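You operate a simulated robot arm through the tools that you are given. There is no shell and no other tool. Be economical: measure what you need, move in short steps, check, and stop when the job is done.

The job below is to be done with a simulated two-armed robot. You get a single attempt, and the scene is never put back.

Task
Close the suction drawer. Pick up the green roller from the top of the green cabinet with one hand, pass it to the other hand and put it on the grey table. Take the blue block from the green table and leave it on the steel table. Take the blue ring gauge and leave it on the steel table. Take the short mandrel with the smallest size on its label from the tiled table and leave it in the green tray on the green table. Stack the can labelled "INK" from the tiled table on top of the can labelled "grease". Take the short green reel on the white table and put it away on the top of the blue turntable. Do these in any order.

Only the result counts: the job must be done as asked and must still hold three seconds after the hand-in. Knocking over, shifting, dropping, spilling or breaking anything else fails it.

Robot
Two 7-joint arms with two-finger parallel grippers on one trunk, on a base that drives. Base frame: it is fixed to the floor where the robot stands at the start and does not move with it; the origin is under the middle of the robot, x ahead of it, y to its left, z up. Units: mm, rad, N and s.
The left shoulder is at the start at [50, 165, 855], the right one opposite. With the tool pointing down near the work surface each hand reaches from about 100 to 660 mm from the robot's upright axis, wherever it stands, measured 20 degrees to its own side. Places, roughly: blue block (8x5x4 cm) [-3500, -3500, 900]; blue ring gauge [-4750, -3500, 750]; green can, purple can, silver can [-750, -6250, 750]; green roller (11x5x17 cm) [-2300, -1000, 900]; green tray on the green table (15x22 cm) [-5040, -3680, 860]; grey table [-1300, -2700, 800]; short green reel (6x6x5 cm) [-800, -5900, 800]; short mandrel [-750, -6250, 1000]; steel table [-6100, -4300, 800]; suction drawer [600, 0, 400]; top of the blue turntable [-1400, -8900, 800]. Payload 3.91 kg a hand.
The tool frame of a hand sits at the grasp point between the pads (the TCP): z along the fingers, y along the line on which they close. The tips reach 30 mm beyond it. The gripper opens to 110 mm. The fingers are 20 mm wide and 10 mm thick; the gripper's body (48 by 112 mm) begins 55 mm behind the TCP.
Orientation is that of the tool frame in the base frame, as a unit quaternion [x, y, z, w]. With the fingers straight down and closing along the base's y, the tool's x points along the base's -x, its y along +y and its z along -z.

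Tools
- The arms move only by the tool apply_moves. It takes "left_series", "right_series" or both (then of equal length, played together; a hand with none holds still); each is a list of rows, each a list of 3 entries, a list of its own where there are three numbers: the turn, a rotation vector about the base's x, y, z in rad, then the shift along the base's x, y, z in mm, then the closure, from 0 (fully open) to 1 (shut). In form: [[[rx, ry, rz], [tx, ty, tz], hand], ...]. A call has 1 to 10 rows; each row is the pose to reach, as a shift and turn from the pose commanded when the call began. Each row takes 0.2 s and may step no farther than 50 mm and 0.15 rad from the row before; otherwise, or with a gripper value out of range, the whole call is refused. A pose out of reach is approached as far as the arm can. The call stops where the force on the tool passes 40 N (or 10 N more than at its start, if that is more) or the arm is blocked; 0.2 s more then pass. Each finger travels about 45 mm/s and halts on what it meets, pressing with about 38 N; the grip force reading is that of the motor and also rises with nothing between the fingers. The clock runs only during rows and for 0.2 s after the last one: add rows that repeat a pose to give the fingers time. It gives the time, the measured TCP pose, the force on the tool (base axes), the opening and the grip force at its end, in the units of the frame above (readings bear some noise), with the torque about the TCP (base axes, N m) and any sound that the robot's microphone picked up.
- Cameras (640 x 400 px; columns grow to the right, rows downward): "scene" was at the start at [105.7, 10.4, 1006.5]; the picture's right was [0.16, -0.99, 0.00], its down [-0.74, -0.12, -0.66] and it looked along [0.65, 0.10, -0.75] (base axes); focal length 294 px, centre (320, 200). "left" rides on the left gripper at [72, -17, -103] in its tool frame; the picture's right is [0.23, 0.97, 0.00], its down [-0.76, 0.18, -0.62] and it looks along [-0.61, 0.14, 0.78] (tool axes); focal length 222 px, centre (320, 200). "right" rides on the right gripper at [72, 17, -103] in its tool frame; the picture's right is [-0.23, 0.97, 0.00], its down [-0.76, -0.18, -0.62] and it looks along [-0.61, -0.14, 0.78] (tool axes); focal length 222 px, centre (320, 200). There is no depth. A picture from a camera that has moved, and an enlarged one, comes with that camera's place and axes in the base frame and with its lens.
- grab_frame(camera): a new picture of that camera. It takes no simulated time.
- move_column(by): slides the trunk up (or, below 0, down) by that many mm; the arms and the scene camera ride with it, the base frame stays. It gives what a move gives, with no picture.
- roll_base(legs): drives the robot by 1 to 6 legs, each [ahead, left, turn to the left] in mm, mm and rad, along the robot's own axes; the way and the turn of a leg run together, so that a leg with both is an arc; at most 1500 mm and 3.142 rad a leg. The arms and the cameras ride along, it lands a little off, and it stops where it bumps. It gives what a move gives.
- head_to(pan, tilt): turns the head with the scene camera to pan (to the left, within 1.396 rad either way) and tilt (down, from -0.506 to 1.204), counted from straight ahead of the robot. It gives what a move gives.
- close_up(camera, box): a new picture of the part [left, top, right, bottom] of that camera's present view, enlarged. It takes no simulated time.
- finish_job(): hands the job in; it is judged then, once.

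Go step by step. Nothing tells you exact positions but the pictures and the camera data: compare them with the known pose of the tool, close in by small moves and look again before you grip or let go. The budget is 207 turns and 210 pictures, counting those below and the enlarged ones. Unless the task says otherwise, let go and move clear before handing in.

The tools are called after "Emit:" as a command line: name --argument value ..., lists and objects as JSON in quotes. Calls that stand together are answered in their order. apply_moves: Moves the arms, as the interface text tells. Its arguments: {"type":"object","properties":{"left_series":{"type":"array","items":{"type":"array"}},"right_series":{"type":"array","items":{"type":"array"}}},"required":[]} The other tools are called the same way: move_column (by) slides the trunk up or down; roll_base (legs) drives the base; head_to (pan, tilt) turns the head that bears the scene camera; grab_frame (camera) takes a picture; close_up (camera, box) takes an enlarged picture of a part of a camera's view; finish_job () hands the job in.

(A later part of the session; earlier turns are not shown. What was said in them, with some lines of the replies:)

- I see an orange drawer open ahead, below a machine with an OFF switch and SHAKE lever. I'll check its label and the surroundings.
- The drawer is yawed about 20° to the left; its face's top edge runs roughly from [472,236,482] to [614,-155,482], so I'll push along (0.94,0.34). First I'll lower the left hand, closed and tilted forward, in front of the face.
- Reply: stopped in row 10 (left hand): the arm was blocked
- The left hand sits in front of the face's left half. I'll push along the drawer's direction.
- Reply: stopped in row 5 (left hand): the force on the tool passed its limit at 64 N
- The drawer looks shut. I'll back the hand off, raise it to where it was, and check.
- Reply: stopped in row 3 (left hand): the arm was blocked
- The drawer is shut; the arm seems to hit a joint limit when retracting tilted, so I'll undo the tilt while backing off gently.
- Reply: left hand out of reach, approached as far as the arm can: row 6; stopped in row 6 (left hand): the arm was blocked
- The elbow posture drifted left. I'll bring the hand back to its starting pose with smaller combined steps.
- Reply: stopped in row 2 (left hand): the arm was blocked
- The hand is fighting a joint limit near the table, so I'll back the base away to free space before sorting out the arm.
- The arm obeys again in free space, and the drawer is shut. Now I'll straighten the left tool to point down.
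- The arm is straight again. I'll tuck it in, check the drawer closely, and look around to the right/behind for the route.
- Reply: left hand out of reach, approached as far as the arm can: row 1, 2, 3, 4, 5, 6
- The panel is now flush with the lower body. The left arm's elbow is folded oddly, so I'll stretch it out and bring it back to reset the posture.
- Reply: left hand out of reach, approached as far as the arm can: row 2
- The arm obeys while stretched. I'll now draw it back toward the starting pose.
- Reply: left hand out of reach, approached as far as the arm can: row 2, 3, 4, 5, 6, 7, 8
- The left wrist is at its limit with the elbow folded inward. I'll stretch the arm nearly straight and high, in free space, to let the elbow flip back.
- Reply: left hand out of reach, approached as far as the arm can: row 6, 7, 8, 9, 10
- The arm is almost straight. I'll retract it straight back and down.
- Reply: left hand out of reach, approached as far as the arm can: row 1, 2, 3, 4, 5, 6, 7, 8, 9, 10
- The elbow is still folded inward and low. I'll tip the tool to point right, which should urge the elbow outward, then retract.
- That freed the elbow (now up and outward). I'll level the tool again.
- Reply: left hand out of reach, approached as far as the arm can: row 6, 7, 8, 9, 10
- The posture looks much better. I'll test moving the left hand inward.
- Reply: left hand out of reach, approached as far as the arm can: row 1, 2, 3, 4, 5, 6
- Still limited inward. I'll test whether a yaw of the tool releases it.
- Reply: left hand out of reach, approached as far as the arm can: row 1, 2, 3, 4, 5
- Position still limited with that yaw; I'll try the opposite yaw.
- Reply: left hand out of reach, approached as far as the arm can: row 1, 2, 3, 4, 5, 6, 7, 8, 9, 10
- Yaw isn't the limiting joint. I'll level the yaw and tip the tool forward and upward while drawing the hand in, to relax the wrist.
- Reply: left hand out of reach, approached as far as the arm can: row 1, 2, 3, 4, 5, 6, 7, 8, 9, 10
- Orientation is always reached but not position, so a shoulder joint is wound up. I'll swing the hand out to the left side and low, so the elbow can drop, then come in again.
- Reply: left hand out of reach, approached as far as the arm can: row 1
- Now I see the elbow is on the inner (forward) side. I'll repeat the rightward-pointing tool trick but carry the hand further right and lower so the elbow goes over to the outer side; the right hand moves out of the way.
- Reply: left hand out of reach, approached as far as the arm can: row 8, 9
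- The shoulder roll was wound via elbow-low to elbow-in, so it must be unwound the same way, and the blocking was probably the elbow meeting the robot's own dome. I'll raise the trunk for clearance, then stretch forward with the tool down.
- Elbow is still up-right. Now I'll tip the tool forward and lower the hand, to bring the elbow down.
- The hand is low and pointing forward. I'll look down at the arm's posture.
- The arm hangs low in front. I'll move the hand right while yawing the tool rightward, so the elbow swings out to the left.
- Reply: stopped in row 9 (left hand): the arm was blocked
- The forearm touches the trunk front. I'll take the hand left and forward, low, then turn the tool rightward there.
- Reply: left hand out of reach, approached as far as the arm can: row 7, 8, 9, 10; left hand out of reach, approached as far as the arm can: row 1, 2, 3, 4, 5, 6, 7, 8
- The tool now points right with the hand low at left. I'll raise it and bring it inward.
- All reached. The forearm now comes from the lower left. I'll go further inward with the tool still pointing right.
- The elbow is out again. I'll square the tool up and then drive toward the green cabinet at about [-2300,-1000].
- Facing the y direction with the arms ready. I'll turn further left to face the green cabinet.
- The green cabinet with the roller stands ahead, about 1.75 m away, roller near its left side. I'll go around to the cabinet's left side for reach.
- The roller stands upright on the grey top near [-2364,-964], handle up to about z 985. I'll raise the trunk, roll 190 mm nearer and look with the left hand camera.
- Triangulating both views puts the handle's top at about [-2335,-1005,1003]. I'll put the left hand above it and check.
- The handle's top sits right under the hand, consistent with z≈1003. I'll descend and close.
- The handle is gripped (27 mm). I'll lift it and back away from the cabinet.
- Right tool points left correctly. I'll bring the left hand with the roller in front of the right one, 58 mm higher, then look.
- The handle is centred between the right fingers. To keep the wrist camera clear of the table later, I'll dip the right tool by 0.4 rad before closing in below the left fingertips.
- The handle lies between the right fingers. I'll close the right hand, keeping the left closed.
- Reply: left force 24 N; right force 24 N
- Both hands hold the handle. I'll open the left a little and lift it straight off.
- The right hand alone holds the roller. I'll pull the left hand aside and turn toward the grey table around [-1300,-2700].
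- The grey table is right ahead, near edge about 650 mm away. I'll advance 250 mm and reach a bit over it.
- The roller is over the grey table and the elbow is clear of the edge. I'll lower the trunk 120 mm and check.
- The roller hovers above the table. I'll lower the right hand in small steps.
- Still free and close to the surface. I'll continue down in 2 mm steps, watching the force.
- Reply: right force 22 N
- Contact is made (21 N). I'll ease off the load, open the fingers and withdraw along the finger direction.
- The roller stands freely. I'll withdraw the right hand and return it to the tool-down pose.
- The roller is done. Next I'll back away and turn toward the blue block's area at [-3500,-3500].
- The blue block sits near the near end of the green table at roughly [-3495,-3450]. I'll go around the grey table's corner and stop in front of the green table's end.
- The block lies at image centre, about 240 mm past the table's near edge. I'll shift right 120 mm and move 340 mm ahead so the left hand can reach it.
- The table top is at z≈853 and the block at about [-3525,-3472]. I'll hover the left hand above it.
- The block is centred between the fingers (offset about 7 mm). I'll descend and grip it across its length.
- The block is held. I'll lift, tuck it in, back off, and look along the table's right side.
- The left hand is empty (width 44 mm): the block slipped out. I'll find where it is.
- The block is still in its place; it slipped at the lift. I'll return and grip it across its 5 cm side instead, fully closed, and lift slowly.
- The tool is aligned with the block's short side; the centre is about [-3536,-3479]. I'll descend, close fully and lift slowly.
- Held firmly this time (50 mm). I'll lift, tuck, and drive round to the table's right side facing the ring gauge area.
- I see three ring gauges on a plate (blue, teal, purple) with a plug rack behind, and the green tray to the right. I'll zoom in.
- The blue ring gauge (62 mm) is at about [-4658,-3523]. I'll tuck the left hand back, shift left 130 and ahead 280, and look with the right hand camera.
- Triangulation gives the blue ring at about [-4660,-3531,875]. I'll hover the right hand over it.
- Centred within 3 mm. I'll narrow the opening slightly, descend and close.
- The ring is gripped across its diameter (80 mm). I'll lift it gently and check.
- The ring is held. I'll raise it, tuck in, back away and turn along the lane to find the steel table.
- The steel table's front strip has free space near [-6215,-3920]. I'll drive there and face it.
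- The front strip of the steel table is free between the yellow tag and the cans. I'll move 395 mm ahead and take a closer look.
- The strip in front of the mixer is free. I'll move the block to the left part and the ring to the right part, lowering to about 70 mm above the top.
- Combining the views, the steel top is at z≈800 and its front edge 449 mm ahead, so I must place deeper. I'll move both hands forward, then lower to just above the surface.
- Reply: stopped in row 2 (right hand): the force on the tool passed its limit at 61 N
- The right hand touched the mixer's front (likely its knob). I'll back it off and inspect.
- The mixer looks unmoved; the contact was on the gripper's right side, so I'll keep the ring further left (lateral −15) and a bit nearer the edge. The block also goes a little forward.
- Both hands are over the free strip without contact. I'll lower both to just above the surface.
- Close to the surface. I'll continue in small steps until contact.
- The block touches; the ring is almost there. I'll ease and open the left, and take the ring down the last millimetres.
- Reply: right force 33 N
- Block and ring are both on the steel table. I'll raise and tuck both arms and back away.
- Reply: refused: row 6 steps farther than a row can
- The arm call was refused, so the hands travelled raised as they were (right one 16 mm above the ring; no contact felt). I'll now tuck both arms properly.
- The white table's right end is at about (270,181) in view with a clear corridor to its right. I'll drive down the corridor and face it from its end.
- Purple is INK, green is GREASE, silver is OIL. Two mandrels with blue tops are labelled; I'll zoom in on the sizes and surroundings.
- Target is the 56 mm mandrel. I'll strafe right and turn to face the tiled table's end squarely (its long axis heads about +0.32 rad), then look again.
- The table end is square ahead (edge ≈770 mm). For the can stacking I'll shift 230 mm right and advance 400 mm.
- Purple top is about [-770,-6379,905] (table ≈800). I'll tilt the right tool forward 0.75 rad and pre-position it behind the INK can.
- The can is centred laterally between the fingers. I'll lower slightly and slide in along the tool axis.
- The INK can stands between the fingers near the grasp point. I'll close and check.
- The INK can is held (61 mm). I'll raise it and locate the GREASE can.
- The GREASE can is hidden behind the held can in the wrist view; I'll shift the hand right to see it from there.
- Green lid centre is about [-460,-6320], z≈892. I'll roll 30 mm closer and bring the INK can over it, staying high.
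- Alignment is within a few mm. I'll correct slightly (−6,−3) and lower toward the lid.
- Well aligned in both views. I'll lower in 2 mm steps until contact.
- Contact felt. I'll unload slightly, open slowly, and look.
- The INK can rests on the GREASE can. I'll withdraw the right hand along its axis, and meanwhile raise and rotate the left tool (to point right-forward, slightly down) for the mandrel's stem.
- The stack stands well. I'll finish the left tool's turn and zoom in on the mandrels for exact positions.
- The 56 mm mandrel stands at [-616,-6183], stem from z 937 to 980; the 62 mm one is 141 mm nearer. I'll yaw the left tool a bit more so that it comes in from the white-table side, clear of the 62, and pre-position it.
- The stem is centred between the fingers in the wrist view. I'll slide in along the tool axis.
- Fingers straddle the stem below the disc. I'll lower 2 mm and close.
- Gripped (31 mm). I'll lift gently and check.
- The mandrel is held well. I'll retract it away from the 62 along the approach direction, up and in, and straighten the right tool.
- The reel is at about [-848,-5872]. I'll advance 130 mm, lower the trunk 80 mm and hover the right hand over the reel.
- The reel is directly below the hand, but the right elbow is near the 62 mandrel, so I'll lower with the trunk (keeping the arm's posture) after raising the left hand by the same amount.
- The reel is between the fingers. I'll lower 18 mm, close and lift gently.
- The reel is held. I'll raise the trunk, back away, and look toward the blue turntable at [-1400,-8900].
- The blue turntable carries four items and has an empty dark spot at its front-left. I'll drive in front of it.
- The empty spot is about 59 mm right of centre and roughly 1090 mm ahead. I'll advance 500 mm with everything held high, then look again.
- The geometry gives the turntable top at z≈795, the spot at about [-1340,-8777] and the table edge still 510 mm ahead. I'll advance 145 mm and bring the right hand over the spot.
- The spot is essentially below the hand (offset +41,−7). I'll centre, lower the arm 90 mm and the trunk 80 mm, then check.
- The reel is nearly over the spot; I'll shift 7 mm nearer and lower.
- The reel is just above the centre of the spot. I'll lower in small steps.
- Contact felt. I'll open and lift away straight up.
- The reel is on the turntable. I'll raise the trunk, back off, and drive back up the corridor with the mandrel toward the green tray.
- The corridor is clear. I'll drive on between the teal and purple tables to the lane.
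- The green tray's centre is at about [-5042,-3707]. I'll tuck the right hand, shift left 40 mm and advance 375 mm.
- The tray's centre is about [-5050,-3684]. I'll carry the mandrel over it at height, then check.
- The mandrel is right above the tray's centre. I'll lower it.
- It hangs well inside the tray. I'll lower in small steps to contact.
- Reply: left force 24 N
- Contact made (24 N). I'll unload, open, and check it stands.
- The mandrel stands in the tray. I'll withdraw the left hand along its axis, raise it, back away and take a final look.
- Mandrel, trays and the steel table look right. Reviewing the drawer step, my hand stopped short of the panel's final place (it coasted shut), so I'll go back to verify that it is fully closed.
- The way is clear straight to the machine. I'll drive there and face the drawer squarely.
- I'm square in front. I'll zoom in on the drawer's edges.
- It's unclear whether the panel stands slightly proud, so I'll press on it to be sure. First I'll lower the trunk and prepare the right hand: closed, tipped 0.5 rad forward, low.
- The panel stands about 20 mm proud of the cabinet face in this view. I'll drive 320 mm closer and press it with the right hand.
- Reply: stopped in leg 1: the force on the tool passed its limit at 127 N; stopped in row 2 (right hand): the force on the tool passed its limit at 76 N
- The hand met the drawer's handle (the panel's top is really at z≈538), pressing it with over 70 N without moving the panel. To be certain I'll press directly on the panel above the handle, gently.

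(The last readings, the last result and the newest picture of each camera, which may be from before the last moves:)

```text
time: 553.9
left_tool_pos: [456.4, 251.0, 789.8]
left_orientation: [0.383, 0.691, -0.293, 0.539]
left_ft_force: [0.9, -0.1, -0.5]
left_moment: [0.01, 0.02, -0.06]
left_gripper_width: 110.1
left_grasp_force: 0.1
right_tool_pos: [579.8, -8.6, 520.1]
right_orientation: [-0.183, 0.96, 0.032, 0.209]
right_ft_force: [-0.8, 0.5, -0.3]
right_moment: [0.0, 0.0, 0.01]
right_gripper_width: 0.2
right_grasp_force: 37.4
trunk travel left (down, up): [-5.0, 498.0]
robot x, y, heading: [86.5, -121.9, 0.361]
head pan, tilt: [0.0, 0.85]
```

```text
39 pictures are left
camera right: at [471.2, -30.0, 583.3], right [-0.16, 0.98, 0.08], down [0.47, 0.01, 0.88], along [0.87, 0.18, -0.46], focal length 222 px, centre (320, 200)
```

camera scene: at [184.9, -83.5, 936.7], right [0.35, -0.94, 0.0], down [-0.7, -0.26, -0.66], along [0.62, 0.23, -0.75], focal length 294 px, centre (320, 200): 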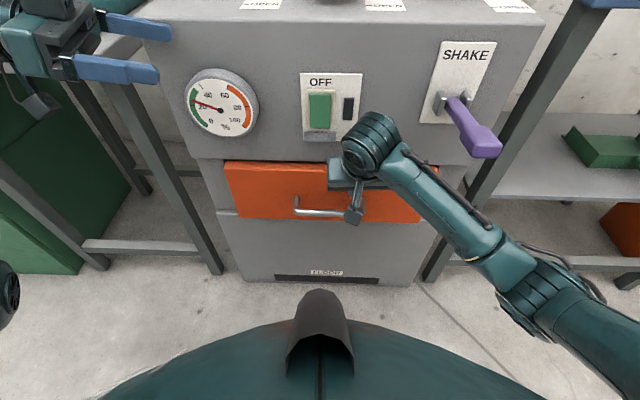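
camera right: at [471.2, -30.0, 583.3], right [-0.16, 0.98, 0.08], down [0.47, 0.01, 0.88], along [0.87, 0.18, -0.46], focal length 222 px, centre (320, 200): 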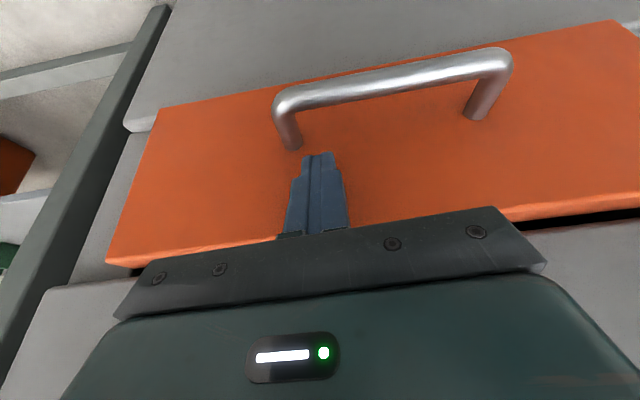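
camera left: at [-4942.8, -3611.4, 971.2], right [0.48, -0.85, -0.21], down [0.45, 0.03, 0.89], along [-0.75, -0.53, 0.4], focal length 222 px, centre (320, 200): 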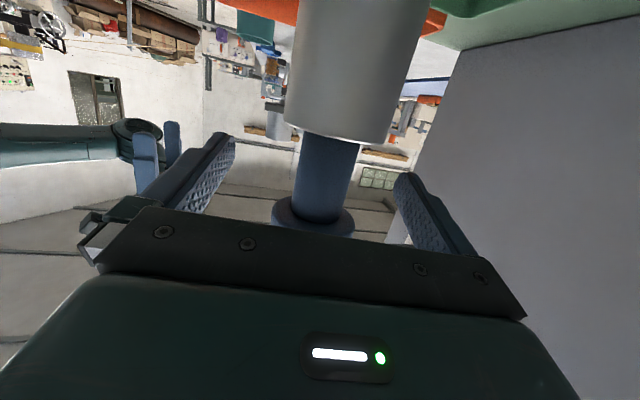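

I can see the panel and handle clearly; fingertips are just in front of the panel. I'll press forward in small steps.

Emit:
apply_moves --right_series '[[[0, 0, 0], [5, 2, 0], 1], [[0, 0, 0], [9, 3, 0], 1], [[0, 0, 0], [14, 5, 0], 1], [[0, 0, 0], [19, 7, 0], 1], [[0, 0, 0], [23, 9, 0], 1], [[0, 0, 0], [28, 10, 0], 1], [[0, 0, 0], [33, 12, 0], 1], [[0, 0, 0], [37, 14, 0], 1]]'

Emit:
grab_frame --camera "right"

Emit:
grab_frame --camera "scene"

```text
time: 554.6
left_tool_pos: [454.8, 251.8, 790.5]
left_orientation: [0.384, 0.69, -0.293, 0.539]
left_ft_force: [0.3, 0.2, 0.0]
left_moment: [-0.01, 0.01, -0.03]
left_gripper_width: 109.7
left_grasp_force: 0.0
right_tool_pos: [584.1, -5.6, 517.5]
right_orientation: [-0.185, 0.961, 0.03, 0.202]
right_ft_force: [-6.5, -1.8, 2.3]
right_moment: [-0.02, 0.07, -0.02]
right_gripper_width: 0.0
right_grasp_force: 37.9
trunk travel left (down, up): [-5.0, 498.0]
robot x, y, heading: [81.2, -119.5, 0.355]
head pan, tilt: [0.0, 0.85]
stopped in row 3 (right hand): the force on the tool passed its limit at 47 N (the readings are from after the stop); the commanded pose is now the measured one
```

```text
38 pictures are left
camera right: at [476.8, -27.9, 583.4], right [-0.17, 0.98, 0.08], down [0.48, 0.01, 0.88], along [0.86, 0.18, -0.47], focal length 222 px, centre (320, 200)
```

right: 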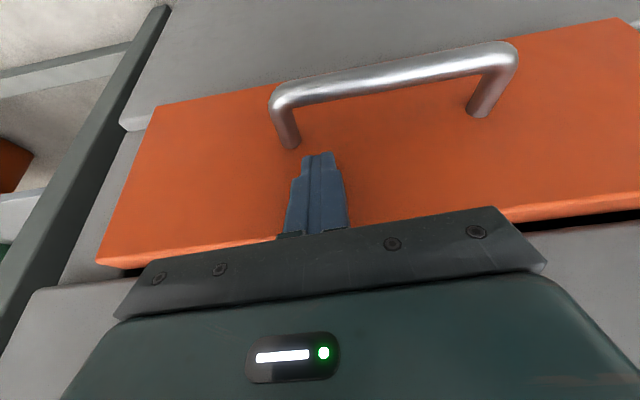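

```text
37 pictures are left
camera scene: at [184.1, -84.0, 936.7], right [0.35, -0.94, 0.0], down [-0.7, -0.26, -0.66], along [0.62, 0.23, -0.75], focal length 294 px, centre (320, 200)
```

scene: 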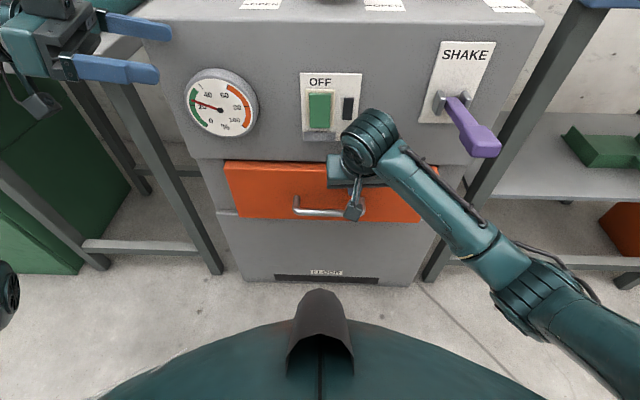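

The panel doesn't give under 47 N, so the drawer is fully shut. I'll withdraw the hand straight back and roll away, then hand in.

Emit:
apply_moves --right_series '[[[0, 0, 0], [-14, -5, 3], 1], [[0, 0, 0], [-33, -12, 8], 1], [[0, 0, 0], [-56, -21, 15], 1]]'

Emit:
roll_base --legs '[[-300, 0, 0]]'

Emit:
grab_frame --camera "scene"

```text
time: 555.4
left_tool_pos: [455.2, 252.3, 790.0]
left_orientation: [0.384, 0.69, -0.294, 0.538]
left_ft_force: [0.8, 0.4, -0.5]
left_moment: [0.04, 0.01, 0.02]
left_gripper_width: 110.1
left_grasp_force: 0.0
right_tool_pos: [530.6, -26.1, 533.5]
right_orientation: [-0.185, 0.961, 0.031, 0.204]
right_ft_force: [0.6, -0.3, 1.0]
right_moment: [-0.03, 0.0, 0.0]
right_gripper_width: 0.2
right_grasp_force: 37.9
trunk travel left (down, up): [-5.0, 498.0]
robot x, y, heading: [81.5, -120.3, 0.359]
head pan, tilt: [0.0, 0.85]
```

```text
time: 557.5
left_tool_pos: [183.0, 149.6, 790.0]
left_orientation: [0.383, 0.69, -0.293, 0.539]
left_ft_force: [0.0, -0.3, 0.0]
left_moment: [0.03, 0.01, 0.0]
left_gripper_width: 109.9
left_grasp_force: 0.1
right_tool_pos: [257.0, -128.8, 532.8]
right_orientation: [-0.185, 0.961, 0.031, 0.203]
right_ft_force: [0.4, -0.4, -0.3]
right_moment: [-0.01, 0.03, 0.01]
right_gripper_width: 0.1
right_grasp_force: 37.7
trunk travel left (down, up): [-5.0, 498.0]
robot x, y, heading: [-191.1, -222.4, 0.356]
head pan, tilt: [0.0, 0.85]
```

```text
36 pictures are left
camera scene: at [-89.1, -185.9, 936.7], right [0.35, -0.94, 0.0], down [-0.7, -0.26, -0.66], along [0.62, 0.23, -0.75], focal length 294 px, centre (320, 200)
```

scene: 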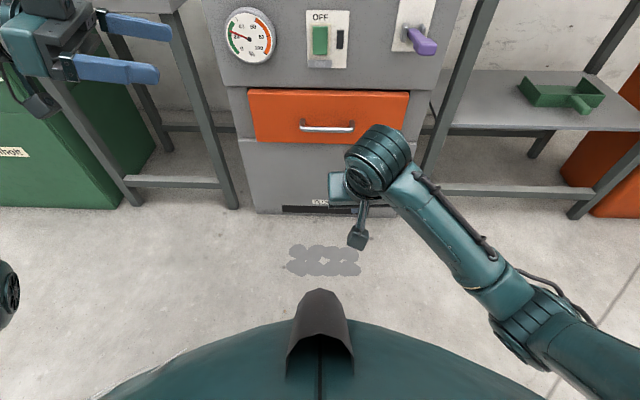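

The drawer is shut, both hands are empty and clear, and all items are in their places, so I'm handing in.

Emit:
finish_job

```text
The job is handed in.
```

I did all seven parts of the job and handed it in; no result has come back yet.

- **Suction drawer:** it is shut. At the end I pressed the panel again with 47 N and it did not move.
- **Green roller:** passed from the left hand to the right, then stood on the grey table.
- **Blue block:** on the steel table. My first grip slipped at the lift, but the block stayed where it was.
- **Blue ring gauge:** the 62 mm ring is on the steel table. While placing it, the right hand touched something by the mixer with 61 N. In the pictures the mixer had not moved.
- **Short mandrel:** the 56 mm one, the smaller of the two I saw (the other is 62 mm), stands in the green tray on the green table.
- **INK can:** the purple can sits on the green GREASE can.
- **Green reel:** on the empty spot of the blue turntable.
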